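You operate a simulated robot arm through the tools that you are given. There is no shell and no other tool.

You run a simulated two-armed robot. Do the job below in one go: nothing can be reset, and whatever is moved stays where it is left.

TASK
Take the lid off the grey can labelled "OIL" on the clear side of the core bench and lay it down there. Turn the pace knob to 5. Set the entry heat knob to 100. Fetch the small orange can and set it in the carton on the lower shelf under the drier tunnel. Open the glass door with the red handle. Any order will do. The entry heat knob goes to its stop.

It is judged by the outcome, as a careful person would: the job done as asked, and still so three seconds after it is handed in. It fails if anything else is knocked over, pushed out of place, dropped, spilled or broken. A push-on lid holds only when it is set on centred and level and pressed home; a screw cap is set on level and turned clockwise until tight.

THE ROBOT
Two 7-joint arms with two-finger grippers on one trunk, on a base that drives. Base frame: it is fixed to the floor where the robot stands at the start and does not move with it; the origin is under the middle of the robot, x ahead of it, y to its left, z up. Readings come in mm, degrees, newtons and seconds.
The left shoulder is at the start at [78, 216, 1132], the right one opposite. With the tool pointing down near the work surface each hand reaches from about 100 to 640 mm from the robot's upright axis, wherever it stands, measured 20 degrees to its own side. Places, roughly: carton [9250, -750, 500]; entry heat knob [8300, -700, 1100]; glass door with the red handle [7400, -3000, 1500]; grey can [500, -250, 750]; pace knob [9400, -600, 1300]; small orange can (8x8x13 cm) [9600, -2800, 900]. Payload 3.18 kg a hand.
The TCP of each hand is the grasp point between the finger pads, 30 mm short of the fingertips. In the tool frame z runs along the fingers and y along their closing line. Largest opening 144 mm; the body of the gripper starts 103 mm behind the TCP.
Orientation is that of the tool frame in the base frame, as a unit quaternion [x, y, z, w]. With the fingers straight down and closing along the base's y, the tool's x points along the base's -x, its y along +y and its z along -z.

THE INTERFACE
- The arms move only by the tool drive_tool. It takes "left_rows", "right_rows" or both (then of equal length, played together; a hand with none holds still); each is a list of rows, each a list of 7 numbers: the shift along the base's x, y, z in cm, then the turn, a rotation vector about the base's x, y, z in degrees, then the gripper command, from -1 (shut) to 1 (fully open), values between in proportion. In form: [[dx, dy, dz, wx, wy, wz, jaw], ...]. A call has 1 to 20 rows; each row shifts and turns the commanded pose from where the row before left it. Rows are played at 5 a second. More than 50 mm and 8.6 degrees between two rows, or a gripper value outside its range, and nothing of the call is played. A pose out of reach is approached as far as the arm can. The call stops where the force on the tool passes 40 N (or 10 N more than at its start, if that is more) or the arm is blocked; 0.2 s more then pass. Each finger halts on what it meets, pressing with about 24 N; the grip force reading is that of the motor and also rises with nothing between the fingers. The clock runs only during rows and for 0.2 s after the last one: add rows that do not move to give the fingers time. It gives the time, the measured TCP pose, the force on the tool (base axes), the opening and the grip force at its end, in the units of the frame above (readings bear some noise), with the torque about the TCP (base axes, N m) and any sound that the robot's microphone picked up.
- Cameras (640 x 400 px; columns grow to the right, rows downward): "scene" is now at [157.9, -24.1, 1323.2]; the picture's right is [-0.37, -0.93, 0.00], its down [-0.48, 0.19, -0.86] and it looks along [0.79, -0.32, -0.52] (base axes); focal length 262 px, centre (320, 200). "left" rides on the left gripper at [76, -16, -143] in its tool frame; the picture's right is [0.21, 0.98, 0.00], its down [-0.84, 0.18, -0.51] and it looks along [-0.50, 0.11, 0.86] (tool axes); focal length 218 px, centre (320, 200). "right" rides on the right gripper at [76, 16, -143] in its tool frame; the picture's right is [-0.21, 0.98, 0.00], its down [-0.84, -0.18, -0.51] and it looks along [-0.50, -0.11, 0.86] (tool axes); focal length 218 px, centre (320, 200). There is no depth. A picture from a camera that has moved, and an enlarged one, comes with that camera's place and axes in the base frame and with its lens. The place of the scene camera against the robot may be out by one fixed shift of up to 18 mm in any direction.
- snapshot(camera): a new picture of that camera. It takes no simulated time.
- slide_trunk(by): slides the trunk up (or, below 0, down) by that many mm; the arms and the scene camera ride with it, the base frame stays. It gives what a move gives, with no picture.
- base_move(legs): drives the robot by 1 to 6 legs, each [ahead, left, turn to the left] in mm, mm and degrees, along the robot's own axes; the way and the turn of a leg run together, so that a leg with both is an arc; at most 1500 mm and 180 degrees a leg. The arms and the cameras ride along, it lands a little off, and it stops where it bumps. It gives what a move gives.
- turn_head(pan, tilt): turns the head with the scene camera to pan (to the left, within 80 degrees either way) and tilt (down, from -29 to 69), counted from straight ahead of the robot. It gives what a move gives.
- zoom(camera, box): a new picture of the part [left, top, right, bottom] of that camera's present view, enlarged. It takes no simulated time.
- job_done(): hands the job in; it is judged then, once.

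Nothing tells you exact positions but the pictures and the camera data. Unless the task says otherwise, let go and move clear before handing in.

The tools are called by a JSON object that holds its "fn" and its "kwargs". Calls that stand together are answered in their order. drive_tool: Moves the arms, as the interface text tells. Its arguments: {"type":"object","properties":{"left_rows":{"type":"array","items":{"type":"array","items":{"type":"number"}}},"right_rows":{"type":"array","items":{"type":"array","items":{"type":"number"}}}},"required":[]} The other tools are called the same way: slide_trunk (by) slides the trunk up or down; base_move (legs) drives the base; turn_head (pan, tilt) turns the head that bears the scene camera; snapshot (camera) takes a picture; zoom (camera, box) takes an enlarged picture of a part of a camera's view; job_done () hands the job in.

At the start:

```text
time: 0.0
left_position: [417.6, -28.2, 1162.8]
left_ee_rot: [-0.001, 1.0, 0.0, 0.0]
left_wrist_force: [0.0, -0.3, 0.2]
left_ft_torque: [0.01, -0.01, -0.01]
left_grip_width: 144.1
left_finger_force: 0.1
right_position: [374.7, -322.5, 1186.3]
right_ee_rot: [0.001, 1.0, 0.001, -0.001]
right_wrist_force: [0.7, 0.3, 0.6]
right_ft_torque: [-0.05, -0.02, 0.03]
right_grip_width: 144.3
right_finger_force: 0.1
trunk travel left (down, up): [-214.0, 155.0]
robot x, y, heading: [0.7, -1.2, -0.1]
head pan, tilt: [-22.0, 31.2]
```

scene: 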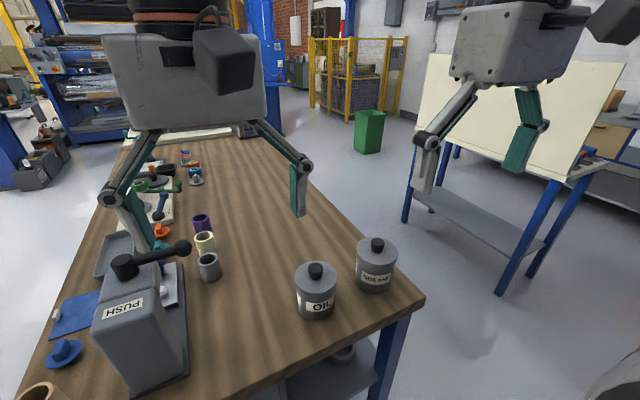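
right: 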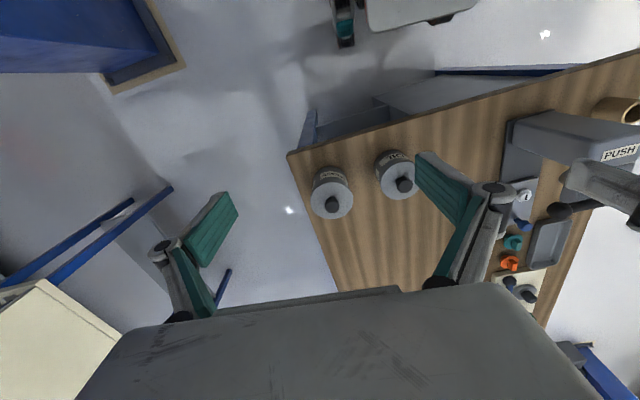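
left: 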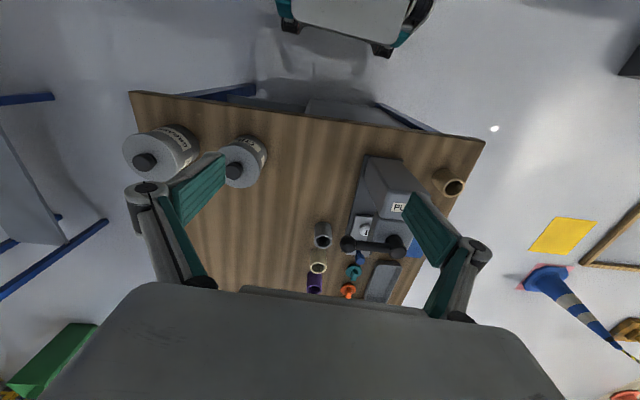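

I see a bench with two lidded grey cans near its right end; the left one seems to read "OIL". I'll zoom in to confirm the labels and the positions.

{"fn": "zoom", "kwargs": {"camera": "scene", "box": [270, 220, 430, 340]}}

{"fn": "zoom", "kwargs": {"camera": "right", "box": [280, 130, 440, 230]}}

{"fn": "zoom", "kwargs": {"camera": "left", "box": [110, 90, 310, 215]}}

```text
3.33 times, centred on (350, 280) of scene
camera zoom: at [157.9, -24.1, 1323.2], right [-0.37, -0.93, 0.0], down [-0.48, 0.19, -0.86], along [0.79, -0.32, -0.52], focal length 875 px, centre (220, -67)
```

zoom: 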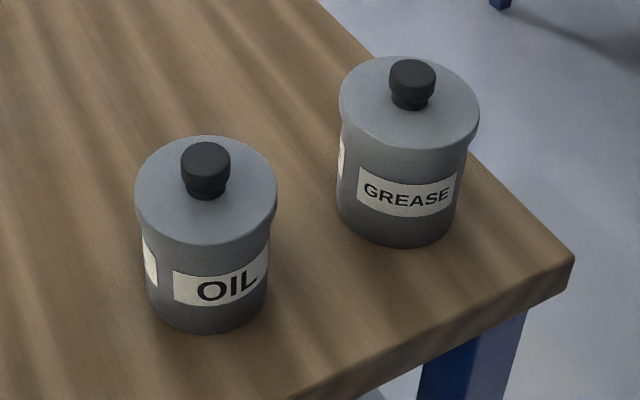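

```text
4.00 times, centred on (360, 180) of right
camera zoom: at [297.4, -307.3, 1328.4], right [0.21, 0.98, 0.0], down [0.84, -0.18, 0.51], along [0.5, -0.1, -0.86], focal length 873 px, centre (160, 280)
```

zoom: 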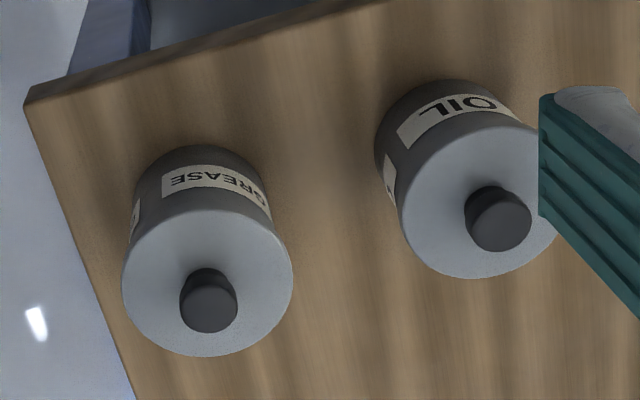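

```text
3.20 times, centred on (210, 152) of left
camera zoom: at [340.8, -44.5, 1305.8], right [-0.21, 0.98, 0.0], down [0.84, 0.18, 0.51], along [0.5, 0.11, -0.86], focal length 698 px, centre (672, 352)
```

zoom: 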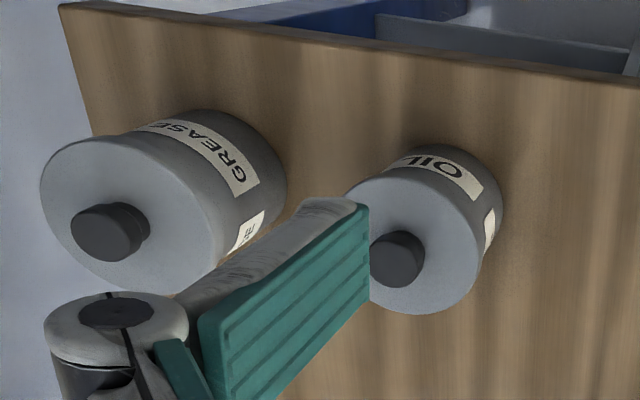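

The can nearer the middle is OIL (knob top at about [540, -171, 913]); GREASE stands beside it at about [557, -332], and the bench top is near z=800. I'll look around to learn the layout before starting.

{"fn": "turn_head", "kwargs": {"pan": 0, "tilt": 55}}

{"fn": "snapshot", "kwargs": {"camera": "scene"}}

{"fn": "turn_head", "kwargs": {"pan": -10, "tilt": 5}}

{"fn": "snapshot", "kwargs": {"camera": "scene"}}

{"fn": "turn_head", "kwargs": {"pan": -70, "tilt": 10}}

{"fn": "snapshot", "kwargs": {"camera": "scene"}}

```text
time: 0.9
left_position: [418.5, -28.7, 1162.8]
left_ee_rot: [-0.001, 1.0, 0.0, 0.001]
left_wrist_force: [0.2, -1.3, -0.3]
left_ft_torque: [0.01, 0.02, -0.01]
left_grip_width: 144.1
left_finger_force: 0.1
right_position: [376.1, -323.3, 1186.0]
right_ee_rot: [0.0, 1.0, 0.001, -0.001]
right_wrist_force: [0.0, 0.5, 0.0]
right_ft_torque: [0.01, 0.04, -0.04]
right_grip_width: 144.1
right_finger_force: 0.1
trunk travel left (down, up): [-214.0, 155.0]
robot x, y, heading: [1.0, -0.9, 0.1]
head pan, tilt: [0.0, 55.0]
```

```text
taken
camera scene: at [146.6, 9.4, 1289.1], right [0.0, -1.0, 0.0], down [-0.82, 0.0, -0.57], along [0.57, 0.0, -0.82], focal length 262 px, centre (320, 200)
```

scene: 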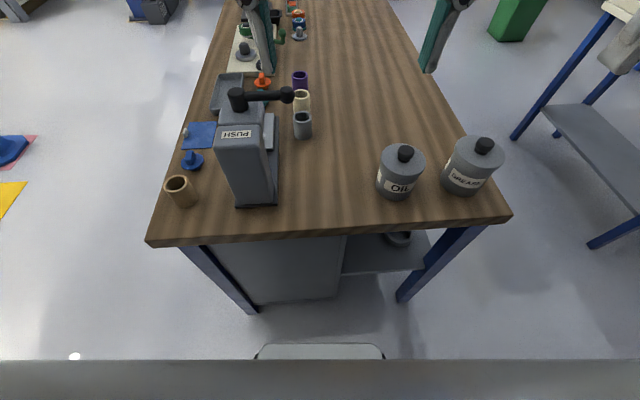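

```text
time: 2.1
left_position: [417.5, -28.6, 1162.6]
left_ee_rot: [-0.001, 1.0, 0.0, 0.0]
left_wrist_force: [1.4, 0.7, 0.1]
left_ft_torque: [0.02, -0.02, 0.03]
left_grip_width: 144.2
left_finger_force: 0.1
right_position: [374.8, -323.5, 1186.2]
right_ee_rot: [-0.001, 1.0, 0.001, 0.0]
right_wrist_force: [0.4, 0.8, 0.0]
right_ft_torque: [-0.03, 0.0, 0.0]
right_grip_width: 143.9
right_finger_force: 0.1
trunk travel left (down, up): [-214.0, 155.0]
robot x, y, heading: [1.0, 1.7, 0.2]
head pan, tilt: [-10.0, 5.0]
```

```text
taken
camera scene: at [165.0, -6.4, 1365.4], right [-0.17, -0.98, 0.0], down [-0.09, 0.02, -1.0], along [0.98, -0.17, -0.09], focal length 262 px, centre (320, 200)
```

scene: 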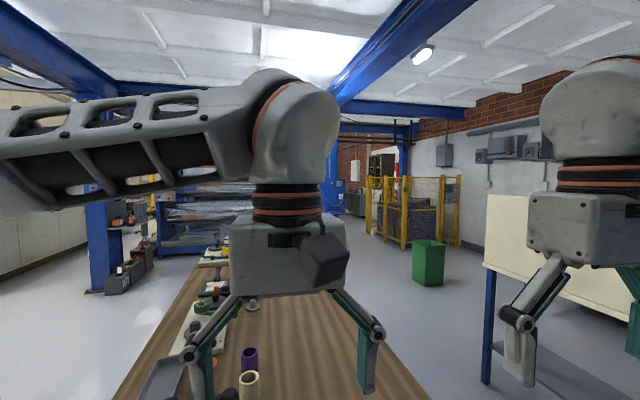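

```text
time: 3.4
left_position: [416.9, -28.2, 1162.1]
left_ee_rot: [0.0, 1.0, 0.0, 0.0]
left_wrist_force: [0.0, 0.8, 0.2]
left_ft_torque: [0.0, -0.01, -0.03]
left_grip_width: 144.0
left_finger_force: 0.0
right_position: [375.2, -322.9, 1185.5]
right_ee_rot: [0.001, 1.0, 0.001, 0.0]
right_wrist_force: [0.3, -0.7, 0.0]
right_ft_torque: [0.01, 0.01, 0.0]
right_grip_width: 143.9
right_finger_force: 0.1
trunk travel left (down, up): [-214.0, 155.0]
robot x, y, heading: [-2.7, -1.9, 0.0]
head pan, tilt: [-70.0, 10.0]
```

```text
taken
camera scene: at [106.4, -77.8, 1357.5], right [-0.94, -0.34, 0.0], down [-0.06, 0.16, -0.98], along [0.34, -0.93, -0.17], focal length 262 px, centre (320, 200)
```

scene: 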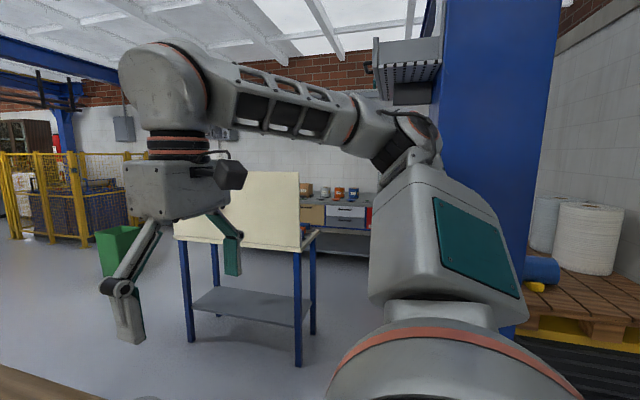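

The bench's clear side is the right-hand strip, free beyond the cans. I'll move the left arm out of the way, drive 80 mm nearer, and bring the right hand above the OIL lid.

{"fn": "base_move", "kwargs": {"legs": [[80, 0, 0]]}}

{"fn": "drive_tool", "kwargs": {"left_rows": [[-3, 4, 0, 0, 0, 0, 0], [-3, 4, 0, 0, 0, 0, 0], [-3, 4, 0, 0, 0, 0, 0], [-3, 4, 0, 0, 0, 0, 0], [0, 4, 0, 0, 0, 0, 0]]}}

{"fn": "turn_head", "kwargs": {"pan": -15, "tilt": 45}}

{"fn": "snapshot", "kwargs": {"camera": "scene"}}

{"fn": "snapshot", "kwargs": {"camera": "right"}}

```text
time: 4.4
left_position: [497.8, -28.9, 1163.0]
left_ee_rot: [0.0, 1.0, 0.0, 0.0]
left_wrist_force: [0.4, -0.4, 0.2]
left_ft_torque: [-0.03, 0.04, -0.01]
left_grip_width: 144.1
left_finger_force: 0.1
right_position: [454.2, -323.1, 1185.6]
right_ee_rot: [0.001, 1.0, 0.001, 0.0]
right_wrist_force: [0.7, -1.2, -0.2]
right_ft_torque: [0.0, 0.04, 0.0]
right_grip_width: 143.8
right_finger_force: 0.1
trunk travel left (down, up): [-214.0, 155.0]
robot x, y, heading: [79.8, 3.1, -0.3]
head pan, tilt: [-70.0, 10.0]
```

```text
time: 5.6
left_position: [373.5, 169.3, 1159.7]
left_ee_rot: [-0.001, 1.0, 0.0, 0.001]
left_wrist_force: [1.4, 0.0, 0.6]
left_ft_torque: [-0.01, -0.02, 0.0]
left_grip_width: 72.1
left_finger_force: 0.2
right_position: [453.5, -321.7, 1185.7]
right_ee_rot: [0.0, 1.0, -0.001, 0.0]
right_wrist_force: [-0.4, 0.5, -0.1]
right_ft_torque: [0.0, 0.0, 0.02]
right_grip_width: 143.9
right_finger_force: 0.0
trunk travel left (down, up): [-214.0, 155.0]
robot x, y, heading: [80.4, 2.4, -0.1]
head pan, tilt: [-70.0, 10.0]
```

```text
time: 6.9
left_position: [373.4, 167.4, 1161.9]
left_ee_rot: [0.0, 1.0, 0.0, 0.0]
left_wrist_force: [0.0, 0.1, 0.0]
left_ft_torque: [-0.02, -0.01, 0.01]
left_grip_width: 72.1
left_finger_force: 0.1
right_position: [452.5, -322.7, 1185.4]
right_ee_rot: [0.001, 1.0, 0.001, 0.0]
right_wrist_force: [-0.2, 0.9, 0.9]
right_ft_torque: [0.02, -0.03, -0.03]
right_grip_width: 144.0
right_finger_force: 0.0
trunk travel left (down, up): [-214.0, 155.0]
robot x, y, heading: [76.7, 0.5, -0.3]
head pan, tilt: [-15.0, 45.0]
```

```text
taken
camera scene: at [231.7, -11.9, 1302.5], right [-0.26, -0.97, 0.0], down [-0.68, 0.18, -0.71], along [0.68, -0.18, -0.71], focal length 262 px, centre (320, 200)
```

scene: 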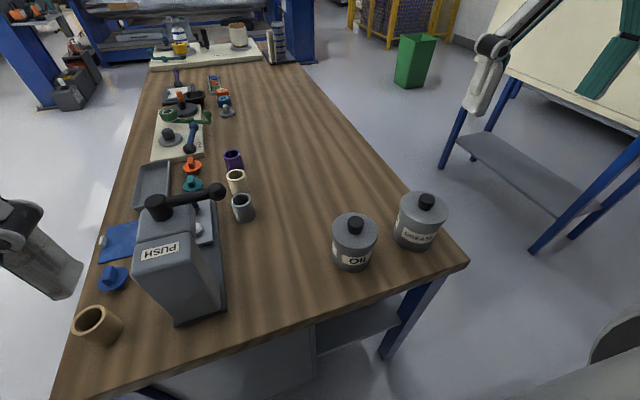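

```text
taken
camera right: at [375.6, -307.8, 1328.4], right [0.21, 0.98, 0.0], down [0.84, -0.18, 0.51], along [0.5, -0.11, -0.86], focal length 218 px, centre (320, 200)
```

right: 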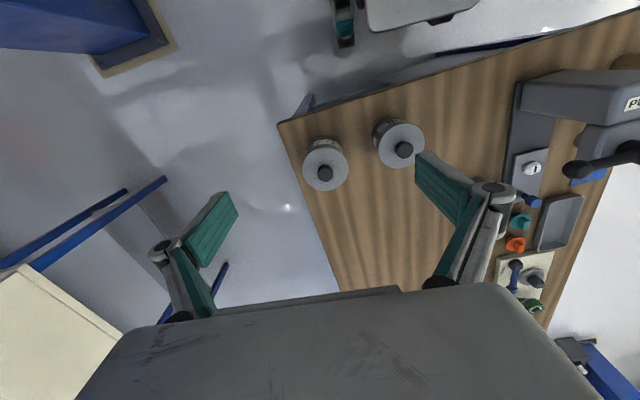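

Now moving the right hand over the OIL lid knob at a safe height.

{"fn": "drive_tool", "kwargs": {"right_rows": [[2.2, 3.8, 0, 0, 0, 0, 0.1], [2.2, 3.8, 0, 0, 0, 0, 0.1], [2.2, 3.8, -3, 0, 0, 0, 0.1], [2.25, 3.8, -3, 0, 0, 0, 0.1], [0, 0, -4, 0, 0, 0, 0.1], [0, 0, -4, 0, 0, 0, 0.1], [0, 0, -4, 0, 0, 0, 0.1], [0, 0, 0, 0, 0, 0, 0.1]]}}

{"fn": "snapshot", "kwargs": {"camera": "right"}}

{"fn": "zoom", "kwargs": {"camera": "scene", "box": [260, 120, 480, 280]}}

```text
refused: row 3 steps farther than a row can; nothing moved
```

```text
taken
camera right: at [375.6, -307.8, 1328.4], right [0.21, 0.98, 0.0], down [0.84, -0.18, 0.51], along [0.5, -0.11, -0.86], focal length 218 px, centre (320, 200)
```

right: 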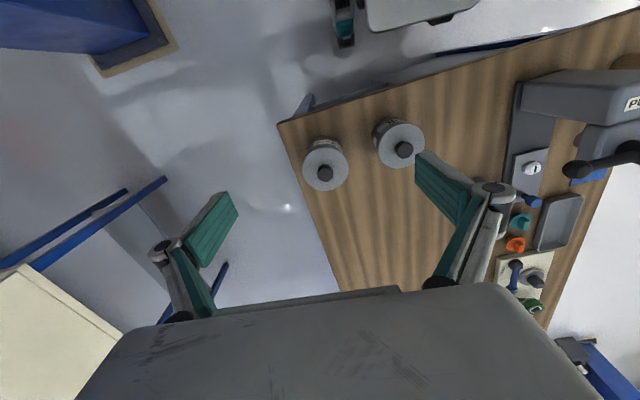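

```text
2.50 times, centred on (370, 200) of scene
camera zoom: at [231.7, -11.9, 1302.5], right [-0.26, -0.97, 0.0], down [-0.68, 0.18, -0.71], along [0.68, -0.18, -0.71], focal length 656 px, centre (195, 200)
```

zoom: 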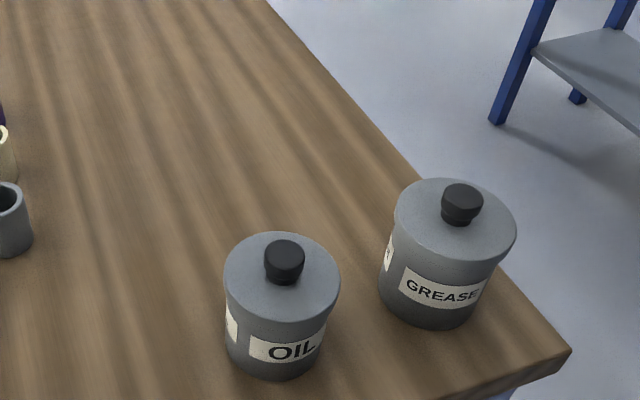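

That row was too long; I'll split the move into steps of 45 mm or less.

{"fn": "drive_tool", "kwargs": {"right_rows": [[2.2, 3.8, 0, 0, 0, 0, 0.1], [2.2, 3.8, 0, 0, 0, 0, 0.1], [2.2, 3.8, 0, 0, 0, 0, 0.1], [2.25, 3.77, 0, 0, 0, 0, 0.1], [0, 0, -4.5, 0, 0, 0, 0.1], [0, 0, -4.5, 0, 0, 0, 0.1], [0, 0, -4.5, 0, 0, 0, 0.1], [0, 0, -4.5, 0, 0, 0, 0.1], [0, 0, 0, 0, 0, 0, 0.1]]}}

{"fn": "snapshot", "kwargs": {"camera": "right"}}

{"fn": "zoom", "kwargs": {"camera": "scene", "box": [260, 120, 480, 280]}}

```text
time: 8.9
left_position: [374.5, 167.7, 1161.1]
left_ee_rot: [0.0, 1.0, 0.0, 0.0]
left_wrist_force: [-0.9, 0.4, -0.5]
left_ft_torque: [0.02, -0.01, 0.02]
left_grip_width: 71.9
left_finger_force: 0.0
right_position: [544.6, -172.6, 1006.8]
right_ee_rot: [0.001, 1.0, 0.001, 0.0]
right_wrist_force: [-0.2, -0.1, 0.1]
right_ft_torque: [0.0, -0.03, 0.01]
right_grip_width: 79.4
right_finger_force: 0.1
trunk travel left (down, up): [-214.0, 155.0]
robot x, y, heading: [81.9, -4.2, -0.1]
head pan, tilt: [-15.0, 45.0]
```

```text
taken
camera right: at [466.7, -156.9, 1148.3], right [0.21, 0.98, 0.0], down [0.84, -0.18, 0.51], along [0.5, -0.11, -0.86], focal length 218 px, centre (320, 200)
```

right: 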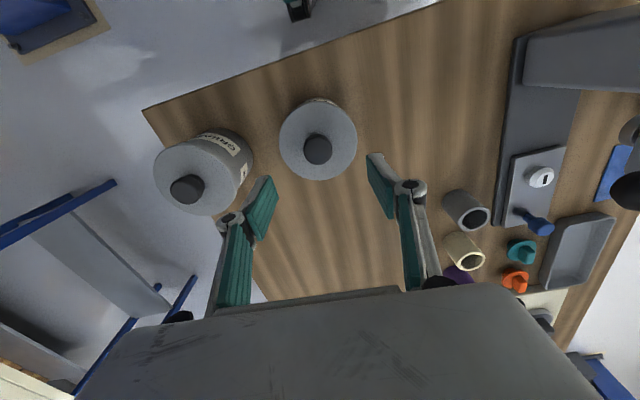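

```text
2.50 times, centred on (370, 200) of scene
camera zoom: at [231.4, -11.8, 1302.6], right [-0.26, -0.97, 0.0], down [-0.68, 0.18, -0.71], along [0.68, -0.18, -0.71], focal length 656 px, centre (195, 200)
```

zoom: 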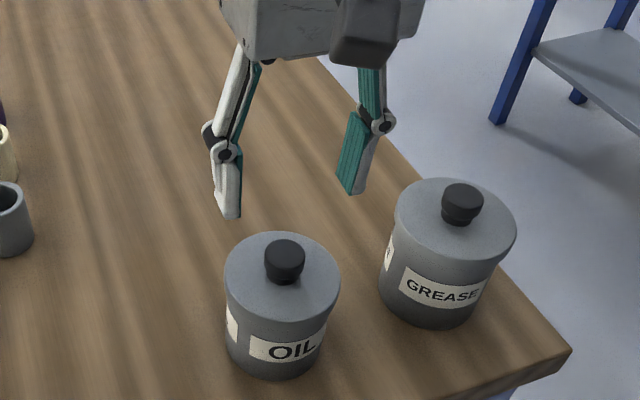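

The knob sits at about [538, -174, 913], nearly centred between the fingers. I'll lower until the tips are just above the lid plate and check.

{"fn": "drive_tool", "kwargs": {"right_rows": [[-0.4, -0.2, -2, 0, 0, 0, 0.1], [0, 0, -2, 0, 0, 0, 0.1], [0, 0, -2, 0, 0, 0, 0.1], [0, 0, -1.8, 0, 0, 0, 0.1], [0, 0, 0, 0, 0, 0, 0.1], [0, 0, 0, 0, 0, 0, 0.1]]}}

{"fn": "snapshot", "kwargs": {"camera": "right"}}

{"fn": "zoom", "kwargs": {"camera": "scene", "box": [280, 160, 440, 280]}}

```text
time: 10.3
left_position: [373.6, 168.1, 1161.0]
left_ee_rot: [0.001, 1.0, -0.001, 0.0]
left_wrist_force: [-0.1, 0.3, -0.9]
left_ft_torque: [0.03, 0.01, -0.02]
left_grip_width: 72.3
left_finger_force: 0.0
right_position: [536.0, -176.2, 926.6]
right_ee_rot: [0.0, 1.0, 0.001, 0.001]
right_wrist_force: [-0.1, -0.2, -0.3]
right_ft_torque: [-0.02, -0.03, 0.0]
right_grip_width: 79.1
right_finger_force: 0.0
trunk travel left (down, up): [-214.0, 155.0]
robot x, y, heading: [80.6, -1.0, 0.1]
head pan, tilt: [-15.0, 45.0]
```

```text
taken
camera right: at [458.8, -159.8, 1069.5], right [0.21, 0.98, 0.0], down [0.84, -0.18, 0.51], along [0.5, -0.11, -0.86], focal length 218 px, centre (320, 200)
```

right: 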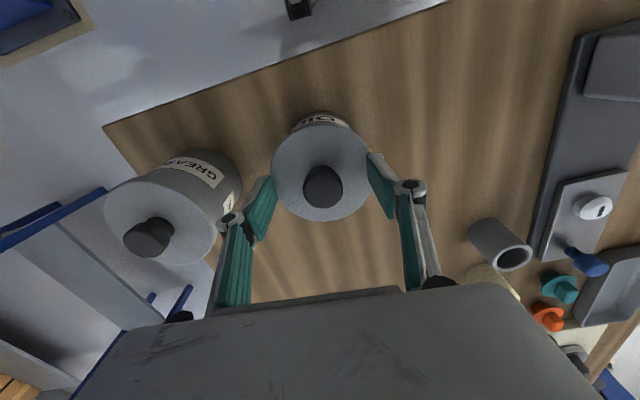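

```text
3.33 times, centred on (360, 220) of scene
camera zoom: at [231.9, -11.9, 1302.5], right [-0.26, -0.97, 0.0], down [-0.68, 0.18, -0.71], along [0.68, -0.18, -0.71], focal length 875 px, centre (187, 133)
```

zoom: 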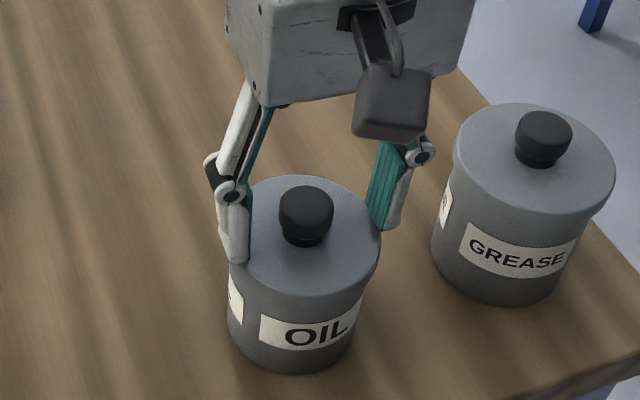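

The fingers straddle the knob just above the lid. Closing on the knob now.

{"fn": "drive_tool", "kwargs": {"right_rows": [[0.2, 0, 0, 0, 0, 0, -0.3], [0, 0, 0, 0, 0, 0, -0.6], [0, 0, 0, 0, 0, 0, -1], [0, 0, 0, 0, 0, 0, -1], [0, 0, 0, 0, 0, 0, -1]]}}

{"fn": "snapshot", "kwargs": {"camera": "right"}}

{"fn": "zoom", "kwargs": {"camera": "scene", "box": [280, 160, 440, 280]}}

```text
time: 11.5
left_position: [373.8, 168.6, 1161.8]
left_ee_rot: [0.0, 1.0, -0.001, -0.001]
left_wrist_force: [-0.2, -0.5, 0.4]
left_ft_torque: [0.01, 0.01, 0.0]
left_grip_width: 72.1
left_finger_force: 0.1
right_position: [539.1, -174.6, 927.0]
right_ee_rot: [0.002, 1.0, 0.0, -0.001]
right_wrist_force: [-0.2, 1.3, 1.1]
right_ft_torque: [0.02, -0.06, 0.03]
right_grip_width: 28.8
right_finger_force: 23.5
trunk travel left (down, up): [-214.0, 155.0]
robot x, y, heading: [76.0, 0.3, -0.2]
head pan, tilt: [-15.0, 45.0]
```

```text
taken
camera right: at [461.4, -159.5, 1070.0], right [0.21, 0.98, 0.0], down [0.84, -0.18, 0.51], along [0.5, -0.11, -0.86], focal length 218 px, centre (320, 200)
```

right: 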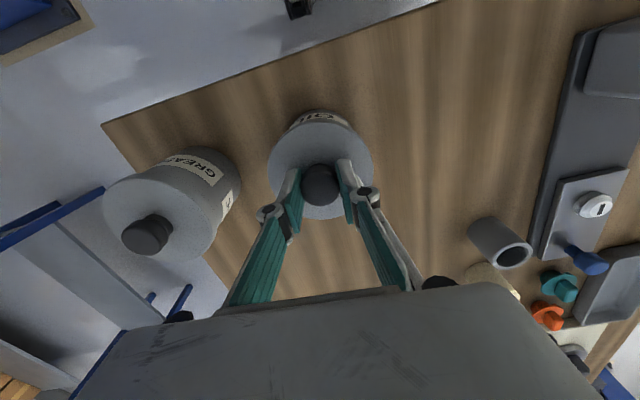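

```text
3.33 times, centred on (360, 220) of scene
camera zoom: at [231.7, -11.7, 1302.5], right [-0.26, -0.97, 0.0], down [-0.68, 0.18, -0.71], along [0.68, -0.18, -0.71], focal length 875 px, centre (187, 133)
```

zoom: 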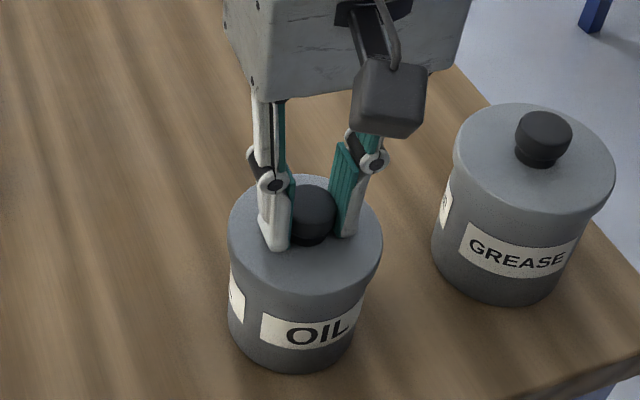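

The knob is gripped (28.8 mm). I'll lift slowly and watch the force.

{"fn": "drive_tool", "kwargs": {"right_rows": [[0, 0, 0.3, 0, 0, 0, -1], [0, 0, 0.3, 0, 0, 0, -1], [0, 0, 0.4, 0, 0, 0, -1], [0, 0, 0.5, 0, 0, 0, -1], [0, 0, 0.5, 0, 0, 0, -1], [0, 0, 1, 0, 0, 0, -1]]}}

{"fn": "zoom", "kwargs": {"camera": "scene", "box": [280, 160, 440, 280]}}

```text
time: 12.9
left_position: [375.1, 167.4, 1161.4]
left_ee_rot: [0.0, 1.0, -0.001, 0.0]
left_wrist_force: [0.9, 0.7, 0.2]
left_ft_torque: [-0.05, 0.02, -0.02]
left_grip_width: 72.1
left_finger_force: 0.1
right_position: [539.3, -173.0, 958.1]
right_ee_rot: [0.002, 1.0, 0.001, 0.0]
right_wrist_force: [-0.8, -0.4, -1.9]
right_ft_torque: [0.01, 0.01, 0.0]
right_grip_width: 28.9
right_finger_force: 23.4
trunk travel left (down, up): [-214.0, 155.0]
robot x, y, heading: [78.2, -1.9, -0.1]
head pan, tilt: [-15.0, 45.0]
```

```text
3.33 times, centred on (360, 220) of scene
camera zoom: at [231.6, -11.9, 1302.6], right [-0.26, -0.97, 0.0], down [-0.68, 0.18, -0.71], along [0.68, -0.18, -0.71], focal length 875 px, centre (187, 133)
```

zoom: 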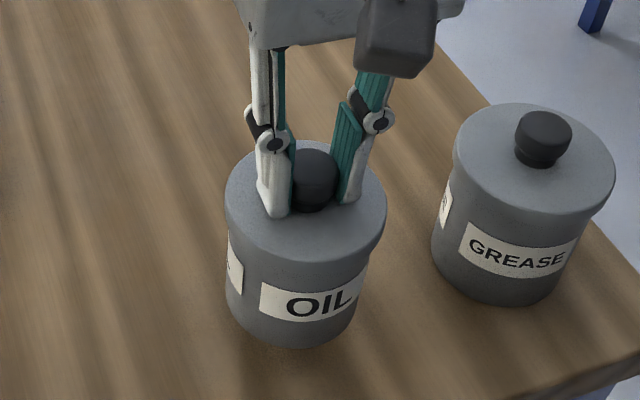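

The whole can came up with the lid, so the lid is tight and the can needs holding with the other hand. I'll set it back down exactly where it was.

{"fn": "drive_tool", "kwargs": {"right_rows": [[0, 0, -1, 0, 0, 0, -1], [0, 0, -1, 0, 0, 0, -1], [0, 0, -0.5, 0, 0, 0, -1], [0, 0, -0.3, 0, 0, 0, -1], [0, 0, -0.15, 0, 0, 0, -1], [0, 0, 0, 0, 0, 0, -1]]}}

{"fn": "zoom", "kwargs": {"camera": "scene", "box": [280, 160, 440, 280]}}

```text
time: 14.3
left_position: [374.6, 168.4, 1161.6]
left_ee_rot: [0.0, 1.0, 0.0, 0.0]
left_wrist_force: [-1.2, 0.1, 0.6]
left_ft_torque: [0.0, 0.01, -0.01]
left_grip_width: 72.1
left_finger_force: 0.0
right_position: [538.9, -172.8, 929.0]
right_ee_rot: [0.001, 1.0, 0.0, 0.0]
right_wrist_force: [0.1, 0.5, -1.4]
right_ft_torque: [-0.01, -0.02, 0.03]
right_grip_width: 28.8
right_finger_force: 24.5
trunk travel left (down, up): [-214.0, 155.0]
robot x, y, heading: [80.8, 2.4, 0.0]
head pan, tilt: [-15.0, 45.0]
```

```text
3.33 times, centred on (360, 220) of scene
camera zoom: at [231.9, -11.9, 1302.5], right [-0.26, -0.97, 0.0], down [-0.68, 0.18, -0.71], along [0.68, -0.18, -0.71], focal length 875 px, centre (187, 133)
```

zoom: 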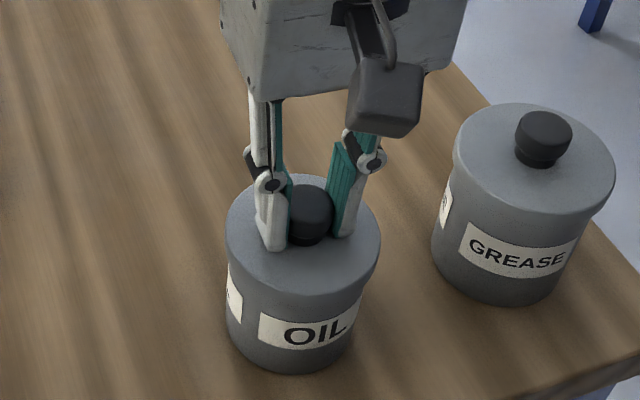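

Almost down. I'll lower the last millimetre or two until it touches, then bring the left hand in at 45° to hold the can body.

{"fn": "drive_tool", "kwargs": {"right_rows": [[0, 0, -0.1, 0, 0, 0, -1], [0, 0, -0.1, 0, 0, 0, -1], [0, 0, 0, 0, 0, 0, -1]]}}

{"fn": "drive_tool", "kwargs": {"left_rows": [[0, -2, 0, 0, -7.5, 0, 1], [0, -2, 0, 0, -7.5, 0, 1], [0, -2, 0, 0, -7.5, 0, 1], [0, -2, 0, 0, -7.5, 0, 1], [0, -2, 0, 0, -7.5, 0, 1], [0, -2, 0, 0, -7.5, 0, 1], [0, 0, 0, 0, 0, -7.5, 1], [0, 0, 0, 0, 0, -7.5, 1], [0, 0, 0, 0, 0, -7.5, 1], [0, 0, 0, 0, 0, -7.5, 1], [0, 0, 0, 0, 0, -7.5, 1], [0, 0, 0, 0, 0, -7.5, 1], [0, 0, 0, 0, 0, 0, 1]]}}

{"fn": "snapshot", "kwargs": {"camera": "left"}}

{"fn": "snapshot", "kwargs": {"camera": "scene"}}

```text
time: 15.1
left_position: [373.1, 167.3, 1160.7]
left_ee_rot: [0.001, 1.0, 0.0, -0.001]
left_wrist_force: [0.3, 0.0, 0.3]
left_ft_torque: [0.01, 0.02, -0.01]
left_grip_width: 72.0
left_finger_force: 0.1
right_position: [539.2, -172.9, 928.6]
right_ee_rot: [0.001, 1.0, 0.0, 0.0]
right_wrist_force: [-0.7, 0.5, 0.5]
right_ft_torque: [-0.06, 0.17, -0.05]
right_grip_width: 28.7
right_finger_force: 24.2
trunk travel left (down, up): [-214.0, 155.0]
robot x, y, heading: [75.0, 0.4, -0.2]
head pan, tilt: [-15.0, 45.0]
```

```text
time: 15.8
left_position: [381.9, 122.0, 1164.3]
left_ee_rot: [-0.007, 0.986, -0.005, 0.165]
left_wrist_force: [2.9, 19.8, 0.9]
left_ft_torque: [-2.43, 0.6, -2.58]
left_grip_width: 144.1
left_finger_force: 0.1
right_position: [541.0, -173.6, 928.0]
right_ee_rot: [0.001, 1.0, 0.001, 0.0]
right_wrist_force: [0.3, 0.3, -0.4]
right_ft_torque: [0.01, 0.04, 0.0]
right_grip_width: 28.8
right_finger_force: 24.0
trunk travel left (down, up): [-214.0, 155.0]
robot x, y, heading: [78.4, -3.2, -0.0]
head pan, tilt: [-15.0, 45.0]
heard: snap
stopped in row 3 (left hand): the force on the tool passed its limit at 171 N (the readings are from after the stop); the commanded pose is now the measured one
```

```text
taken
camera left: at [262.2, 105.5, 1275.2], right [-0.21, 0.97, -0.08], down [0.63, 0.2, 0.75], along [0.75, 0.11, -0.66], focal length 218 px, centre (320, 200)
```

left: 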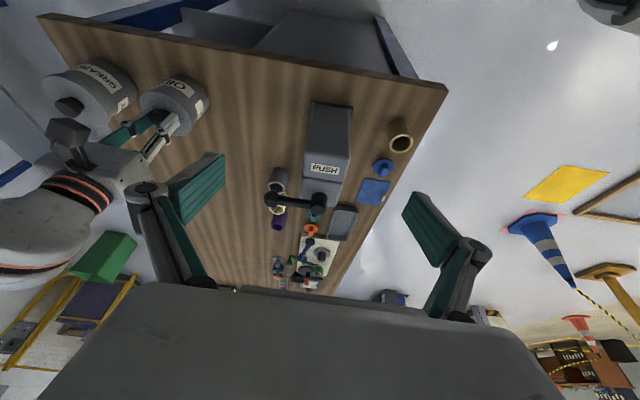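

```text
taken
camera scene: at [231.1, -14.0, 1302.2], right [-0.29, -0.96, 0.0], down [-0.68, 0.21, -0.7], along [0.67, -0.2, -0.71], focal length 262 px, centre (320, 200)
```

scene: 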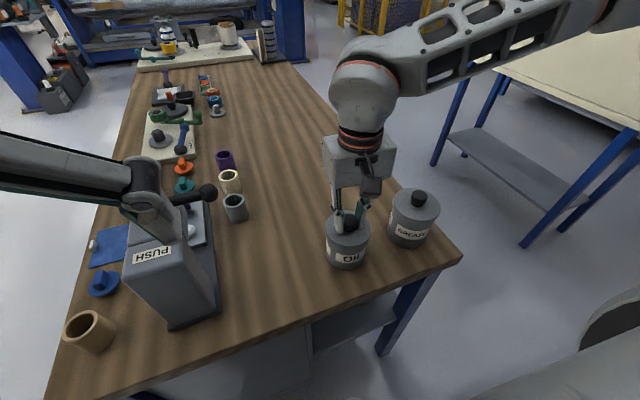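

The left hand bumped into something (probably the robot's own head, whose pan changed slightly) and there was a "snap". I'll look closely before moving on.

{"fn": "zoom", "kwargs": {"camera": "scene", "box": [270, 150, 450, 285]}}

{"fn": "snapshot", "kwargs": {"camera": "right"}}

{"fn": "zoom", "kwargs": {"camera": "left", "box": [30, 40, 230, 165]}}

```text
2.96 times, centred on (360, 218) of scene
camera zoom: at [231.1, -14.0, 1302.2], right [-0.29, -0.96, 0.0], down [-0.68, 0.21, -0.7], along [0.67, -0.2, -0.71], focal length 778 px, centre (202, 148)
```

zoom: 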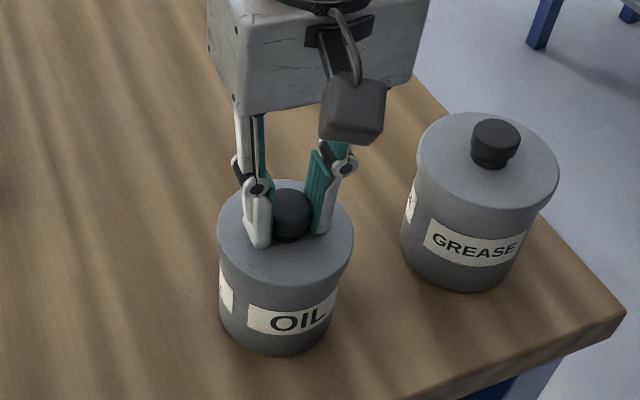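

```text
taken
camera right: at [462.1, -158.0, 1069.8], right [0.21, 0.98, 0.0], down [0.84, -0.18, 0.51], along [0.5, -0.11, -0.86], focal length 218 px, centre (320, 200)
```

right: 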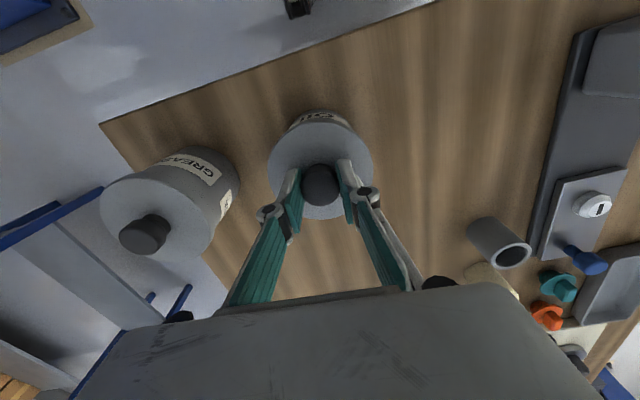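

```text
3.20 times, centred on (130, 102) of left
camera zoom: at [262.2, 105.5, 1275.2], right [-0.21, 0.97, -0.08], down [0.63, 0.2, 0.75], along [0.75, 0.11, -0.66], focal length 698 px, centre (928, 512)
```

zoom: 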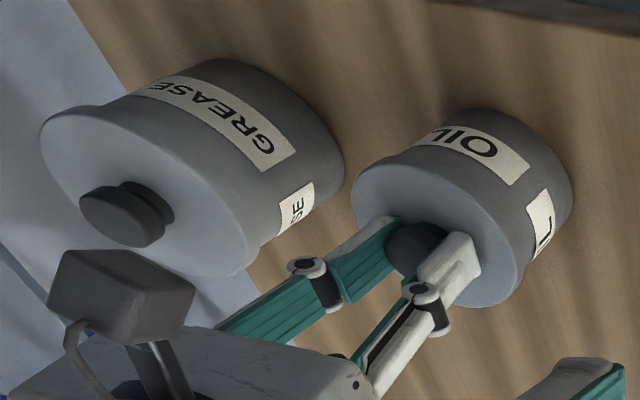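

Both cans look undisturbed. I'll take the left hand away from the head first, then turn it (yaw first, then pitch) lower and further out.

{"fn": "drive_tool", "kwargs": {"left_rows": [[0, 4, 0, 0, 0, 0, 1], [1, 0, -4, 0, 0, 0, 1], [1, 0, -4, 0, 0, 0, 1], [0, -2, 0, 0, 0, -7.5, 1], [0, -2, 0, 0, 0, -7.5, 1], [0, -2, 0, 0, 0, -7.5, 1], [0, -2, 0, 0, 0, -7.5, 1], [0, -2, 0, 0, 0, -7.5, 1], [0, -2, 0, 0, 0, -7.5, 1], [0, 0, 0, 0, 0, 0, 1]]}}

{"fn": "snapshot", "kwargs": {"camera": "scene"}}

{"fn": "snapshot", "kwargs": {"camera": "left"}}

```text
time: 18.0
left_position: [400.1, 43.6, 1084.7]
left_ee_rot: [0.37, 0.915, -0.068, 0.15]
left_wrist_force: [0.1, 0.4, 0.7]
left_ft_torque: [0.0, -0.02, -0.04]
left_grip_width: 143.9
left_finger_force: 0.0
right_position: [537.6, -173.0, 927.2]
right_ee_rot: [0.002, 1.0, 0.001, 0.0]
right_wrist_force: [0.1, -0.5, -0.2]
right_ft_torque: [-0.01, -0.01, 0.03]
right_grip_width: 28.8
right_finger_force: 24.1
trunk travel left (down, up): [-214.0, 155.0]
robot x, y, heading: [78.8, 0.4, -0.0]
head pan, tilt: [-15.0, 45.0]
```

```text
taken
camera scene: at [231.6, -11.7, 1302.5], right [-0.26, -0.97, 0.0], down [-0.68, 0.18, -0.71], along [0.68, -0.18, -0.71], focal length 262 px, centre (320, 200)
```

scene: 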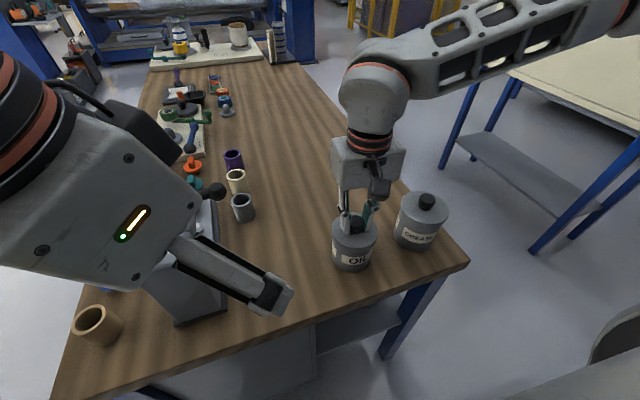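

```text
taken
camera left: at [304.6, 114.4, 1195.5], right [0.54, 0.84, -0.08], down [0.59, -0.31, 0.75], along [0.61, -0.45, -0.66], focal length 218 px, centre (320, 200)
```

left: 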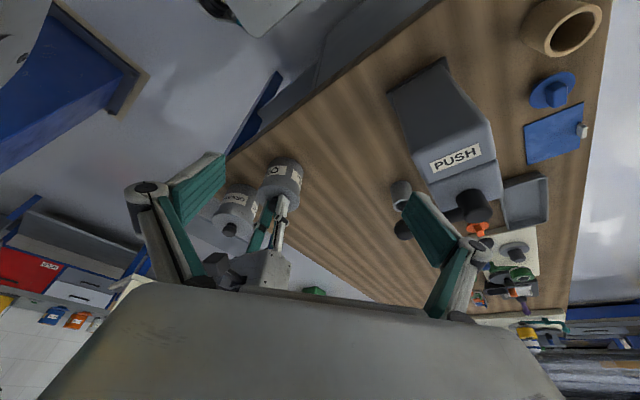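

The left hand is clear of the head and the cans are unchanged. Next I pitch it to 45° and bring it to a standoff on the line to the can body.

{"fn": "drive_tool", "kwargs": {"left_rows": [[0.5, -2, -2, -4.5, -4.5, 0, 1], [0.5, -2, -2, -4.5, -4.5, 0, 1], [0.5, -2, -2, -4.5, -4.5, 0, 1], [0.5, -2, -2, -4.5, -4.5, 0, 1], [1.75, -2.7, -2, 0, 0, 0, 1], [1.75, -2.7, -2, 0, 0, 0, 1], [0, 0, 0, 0, 0, 0, 1]]}}

{"fn": "snapshot", "kwargs": {"camera": "scene"}}

{"fn": "snapshot", "kwargs": {"camera": "left"}}

{"fn": "snapshot", "kwargs": {"camera": "right"}}

```text
time: 19.6
left_position: [470.4, -114.8, 974.7]
left_ee_rot: [0.347, 0.859, -0.15, 0.346]
left_wrist_force: [-0.4, -1.2, -0.7]
left_ft_torque: [-0.01, 0.02, -0.01]
left_grip_width: 144.0
left_finger_force: 0.0
left hand out of reach, approached as far as the arm can: row 3, 4
right_position: [540.3, -173.2, 927.3]
right_ee_rot: [0.001, 1.0, 0.001, 0.0]
right_wrist_force: [0.2, 0.3, -0.5]
right_ft_torque: [0.01, 0.01, -0.01]
right_grip_width: 28.7
right_finger_force: 24.2
trunk travel left (down, up): [-214.0, 155.0]
robot x, y, heading: [77.5, -0.5, 0.1]
head pan, tilt: [-15.0, 45.0]
```

```text
taken
camera scene: at [231.5, -11.5, 1302.6], right [-0.26, -0.97, 0.0], down [-0.68, 0.18, -0.71], along [0.68, -0.18, -0.71], focal length 262 px, centre (320, 200)
```

scene: 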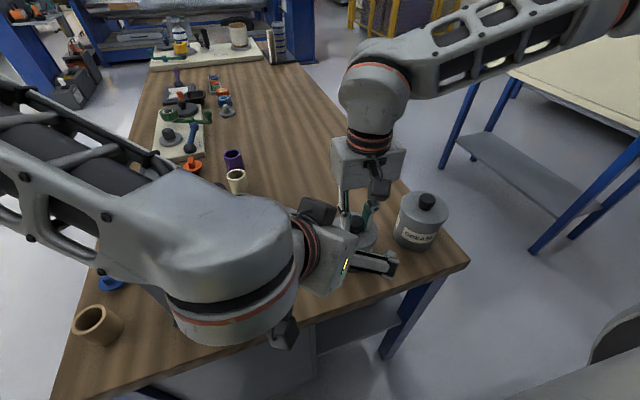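

```text
taken
camera left: at [349.6, -17.4, 1023.1], right [0.58, 0.8, -0.16], down [0.31, -0.03, 0.95], along [0.75, -0.6, -0.27], focal length 218 px, centre (320, 200)
```

left: 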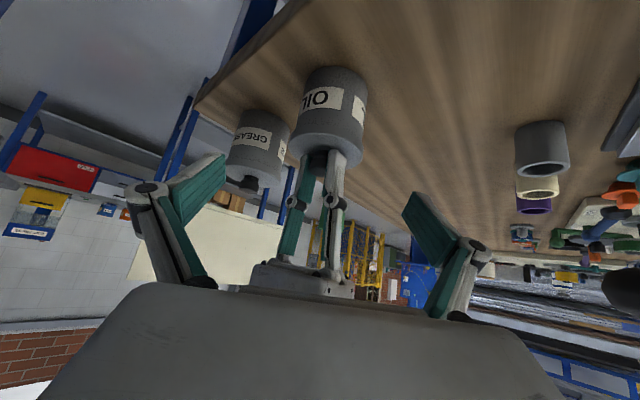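

```text
taken
camera right: at [461.8, -157.7, 1070.0], right [0.21, 0.98, 0.0], down [0.84, -0.18, 0.51], along [0.5, -0.11, -0.86], focal length 218 px, centre (320, 200)
```

right: 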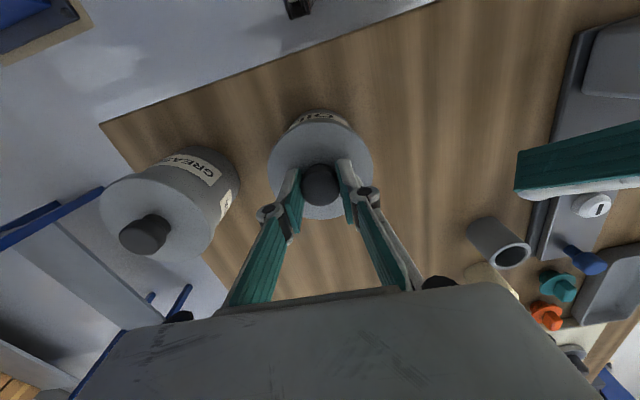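

The left hand now points at the can at 45° as wanted. I'll line it up on the can axis and stop 100 mm short to check clearances.

{"fn": "drive_tool", "kwargs": {"left_rows": [[0.6, -0.3, -2, 0, 0, 0, 1], [0.6, -0.3, -2, 0, 0, 0, 1], [0.7, -0.2, -1.8, 0, 0, 0, 1], [0, 0, 0, 0, 0, 0, 1]]}}

{"fn": "snapshot", "kwargs": {"camera": "scene"}}

{"fn": "snapshot", "kwargs": {"camera": "left"}}

{"fn": "snapshot", "kwargs": {"camera": "right"}}

```text
time: 20.6
left_position: [491.3, -122.0, 914.8]
left_ee_rot: [0.347, 0.858, -0.152, 0.347]
left_wrist_force: [-0.2, 0.4, 0.5]
left_ft_torque: [-0.01, 0.02, 0.0]
left_grip_width: 144.4
left_finger_force: 0.1
right_position: [539.6, -174.6, 927.7]
right_ee_rot: [0.001, 1.0, 0.001, 0.0]
right_wrist_force: [-0.6, -0.2, 0.2]
right_ft_torque: [0.01, 0.05, -0.04]
right_grip_width: 28.8
right_finger_force: 23.9
trunk travel left (down, up): [-214.0, 155.0]
robot x, y, heading: [75.4, -2.9, 0.1]
head pan, tilt: [-15.0, 45.0]
```

```text
taken
camera scene: at [231.5, -11.9, 1302.6], right [-0.26, -0.97, 0.0], down [-0.68, 0.18, -0.71], along [0.68, -0.18, -0.71], focal length 262 px, centre (320, 200)
```

scene: 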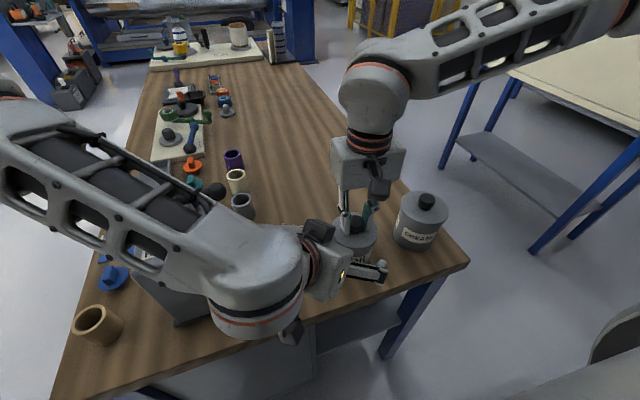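

```text
taken
camera left: at [370.0, -25.1, 963.3], right [0.58, 0.8, -0.16], down [0.31, -0.03, 0.95], along [0.75, -0.6, -0.27], focal length 218 px, centre (320, 200)
```

left: 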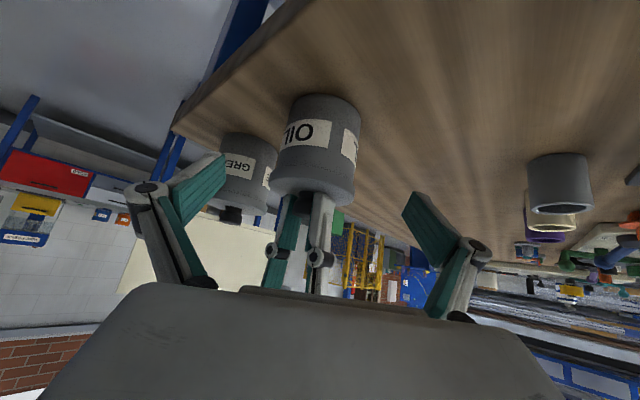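

```text
taken
camera right: at [461.8, -158.1, 1069.9], right [0.21, 0.98, 0.0], down [0.84, -0.18, 0.51], along [0.5, -0.11, -0.86], focal length 218 px, centre (320, 200)
```

right: 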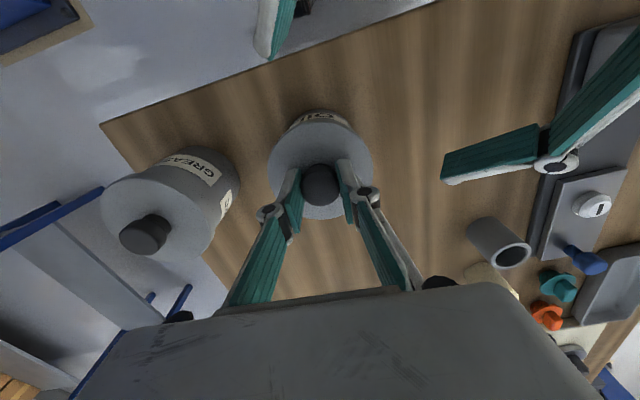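

The wrist and forearm pass over the PUSH device, whose lever is at about z=1010. Before going lower I'll look at that clearance.

{"fn": "turn_head", "kwargs": {"pan": 30, "tilt": 35}}

{"fn": "snapshot", "kwargs": {"camera": "scene"}}

{"fn": "turn_head", "kwargs": {"pan": 30, "tilt": 10}}

{"fn": "snapshot", "kwargs": {"camera": "scene"}}

```text
time: 21.8
left_position: [490.3, -122.3, 914.4]
left_ee_rot: [0.347, 0.858, -0.151, 0.347]
left_wrist_force: [-0.5, -1.4, 0.3]
left_ft_torque: [-0.04, -0.06, 0.0]
left_grip_width: 143.9
left_finger_force: 0.0
right_position: [539.4, -174.1, 927.2]
right_ee_rot: [0.001, 1.0, 0.001, 0.001]
right_wrist_force: [0.2, -0.3, -1.1]
right_ft_torque: [-0.03, 0.0, 0.01]
right_grip_width: 28.7
right_finger_force: 23.9
trunk travel left (down, up): [-214.0, 155.0]
robot x, y, heading: [77.4, 0.1, -0.1]
head pan, tilt: [30.0, 35.0]
```

```text
taken
camera scene: at [229.6, 53.1, 1317.3], right [0.5, -0.87, 0.0], down [-0.5, -0.29, -0.82], along [0.71, 0.41, -0.57], focal length 262 px, centre (320, 200)
```

scene: 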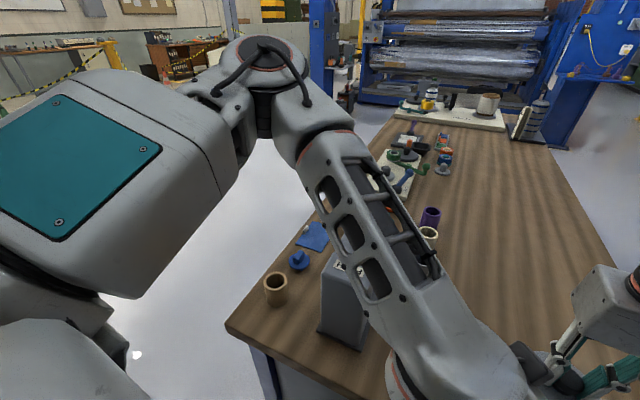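

```text
time: 22.6
left_position: [491.4, -123.0, 914.7]
left_ee_rot: [0.347, 0.858, -0.151, 0.346]
left_wrist_force: [0.6, -0.3, -0.1]
left_ft_torque: [0.03, -0.03, 0.01]
left_grip_width: 144.0
left_finger_force: 0.1
right_position: [538.9, -174.8, 927.6]
right_ee_rot: [0.001, 1.0, 0.001, -0.001]
right_wrist_force: [0.4, -0.3, -0.5]
right_ft_torque: [-0.01, 0.01, 0.01]
right_grip_width: 28.8
right_finger_force: 24.3
trunk travel left (down, up): [-214.0, 155.0]
robot x, y, heading: [77.6, -1.6, -0.2]
head pan, tilt: [30.0, 10.0]
```

```text
taken
camera scene: at [233.9, 55.6, 1357.4], right [0.5, -0.87, 0.0], down [-0.15, -0.09, -0.98], along [0.85, 0.49, -0.17], focal length 262 px, centre (320, 200)
```

scene: 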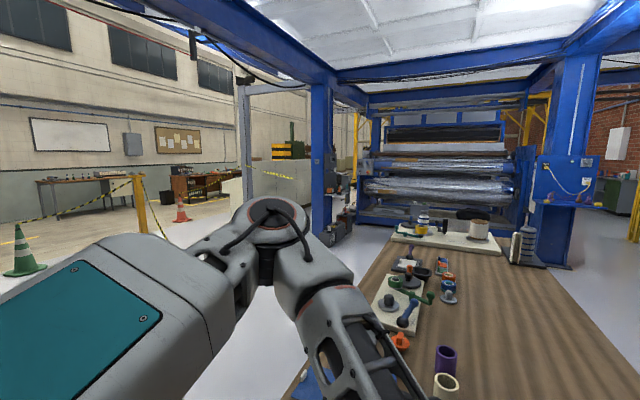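

The elbow is high (about z 1250) and the forearm clears the lever. I'll turn the head back and advance the last 100 mm to straddle the can body.

{"fn": "turn_head", "kwargs": {"pan": -25, "tilt": 48}}

{"fn": "drive_tool", "kwargs": {"left_rows": [[1.19, -1.29, -1.74, 0, 0, 0, 1], [1.19, -1.29, -1.74, 0, 0, 0, 1], [1.19, -1.29, -1.74, 0, 0, 0, 1], [1.19, -1.29, -1.74, 0, 0, 0, 1], [0, 0, 0, 0, 0, 0, 1]]}}

{"fn": "snapshot", "kwargs": {"camera": "scene"}}

{"fn": "snapshot", "kwargs": {"camera": "left"}}

{"fn": "snapshot", "kwargs": {"camera": "right"}}

```text
time: 23.9
left_position: [491.7, -122.0, 915.2]
left_ee_rot: [0.347, 0.858, -0.151, 0.347]
left_wrist_force: [0.5, -0.4, 0.2]
left_ft_torque: [0.04, 0.0, -0.01]
left_grip_width: 143.8
left_finger_force: 0.1
right_position: [539.5, -174.1, 927.6]
right_ee_rot: [0.001, 1.0, 0.001, 0.0]
right_wrist_force: [-0.2, 0.0, -0.5]
right_ft_torque: [0.02, -0.01, 0.02]
right_grip_width: 28.6
right_finger_force: 24.2
trunk travel left (down, up): [-214.0, 155.0]
robot x, y, heading: [77.5, 2.7, 0.0]
head pan, tilt: [-25.0, 48.0]
```

```text
time: 25.1
left_position: [538.7, -174.1, 845.9]
left_ee_rot: [0.347, 0.858, -0.152, 0.347]
left_wrist_force: [0.2, -0.3, 0.1]
left_ft_torque: [0.01, 0.01, -0.01]
left_grip_width: 143.6
left_finger_force: 0.1
right_position: [539.0, -174.4, 927.1]
right_ee_rot: [0.001, 1.0, 0.0, 0.0]
right_wrist_force: [0.8, 0.3, -0.6]
right_ft_torque: [0.0, 0.01, 0.03]
right_grip_width: 28.8
right_finger_force: 24.1
trunk travel left (down, up): [-214.0, 155.0]
robot x, y, heading: [78.2, -1.7, -0.2]
head pan, tilt: [-25.0, 48.0]
```

```text
taken
camera scene: at [224.4, -24.1, 1298.4], right [-0.42, -0.91, 0.0], down [-0.67, 0.32, -0.67], along [0.61, -0.28, -0.74], focal length 262 px, centre (320, 200)
```

scene: 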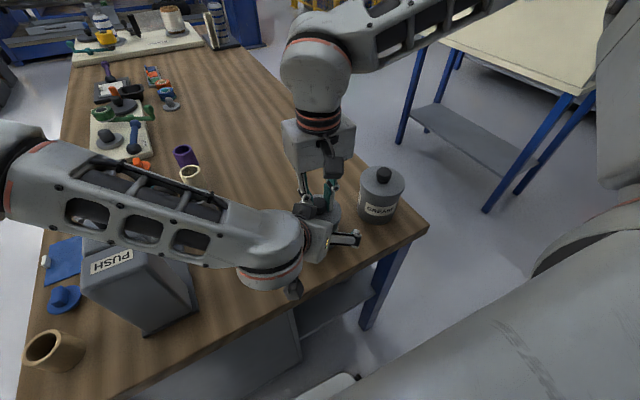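

```text
taken
camera left: at [417.0, -77.0, 894.9], right [0.58, 0.8, -0.16], down [0.31, -0.03, 0.95], along [0.75, -0.6, -0.27], focal length 218 px, centre (320, 200)
```

left: 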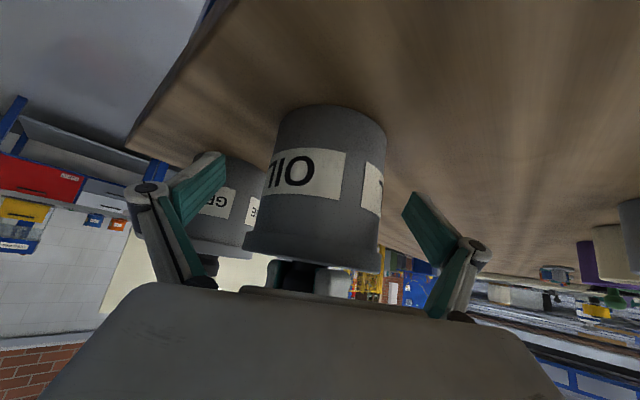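

```text
taken
camera right: at [461.8, -158.0, 1069.9], right [0.21, 0.98, 0.0], down [0.84, -0.18, 0.51], along [0.5, -0.11, -0.86], focal length 218 px, centre (320, 200)
```

right: 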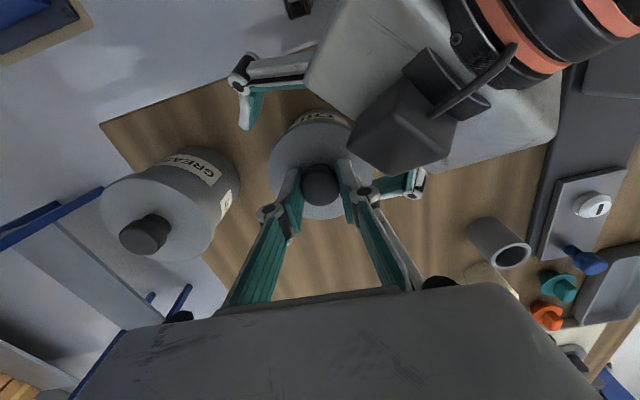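

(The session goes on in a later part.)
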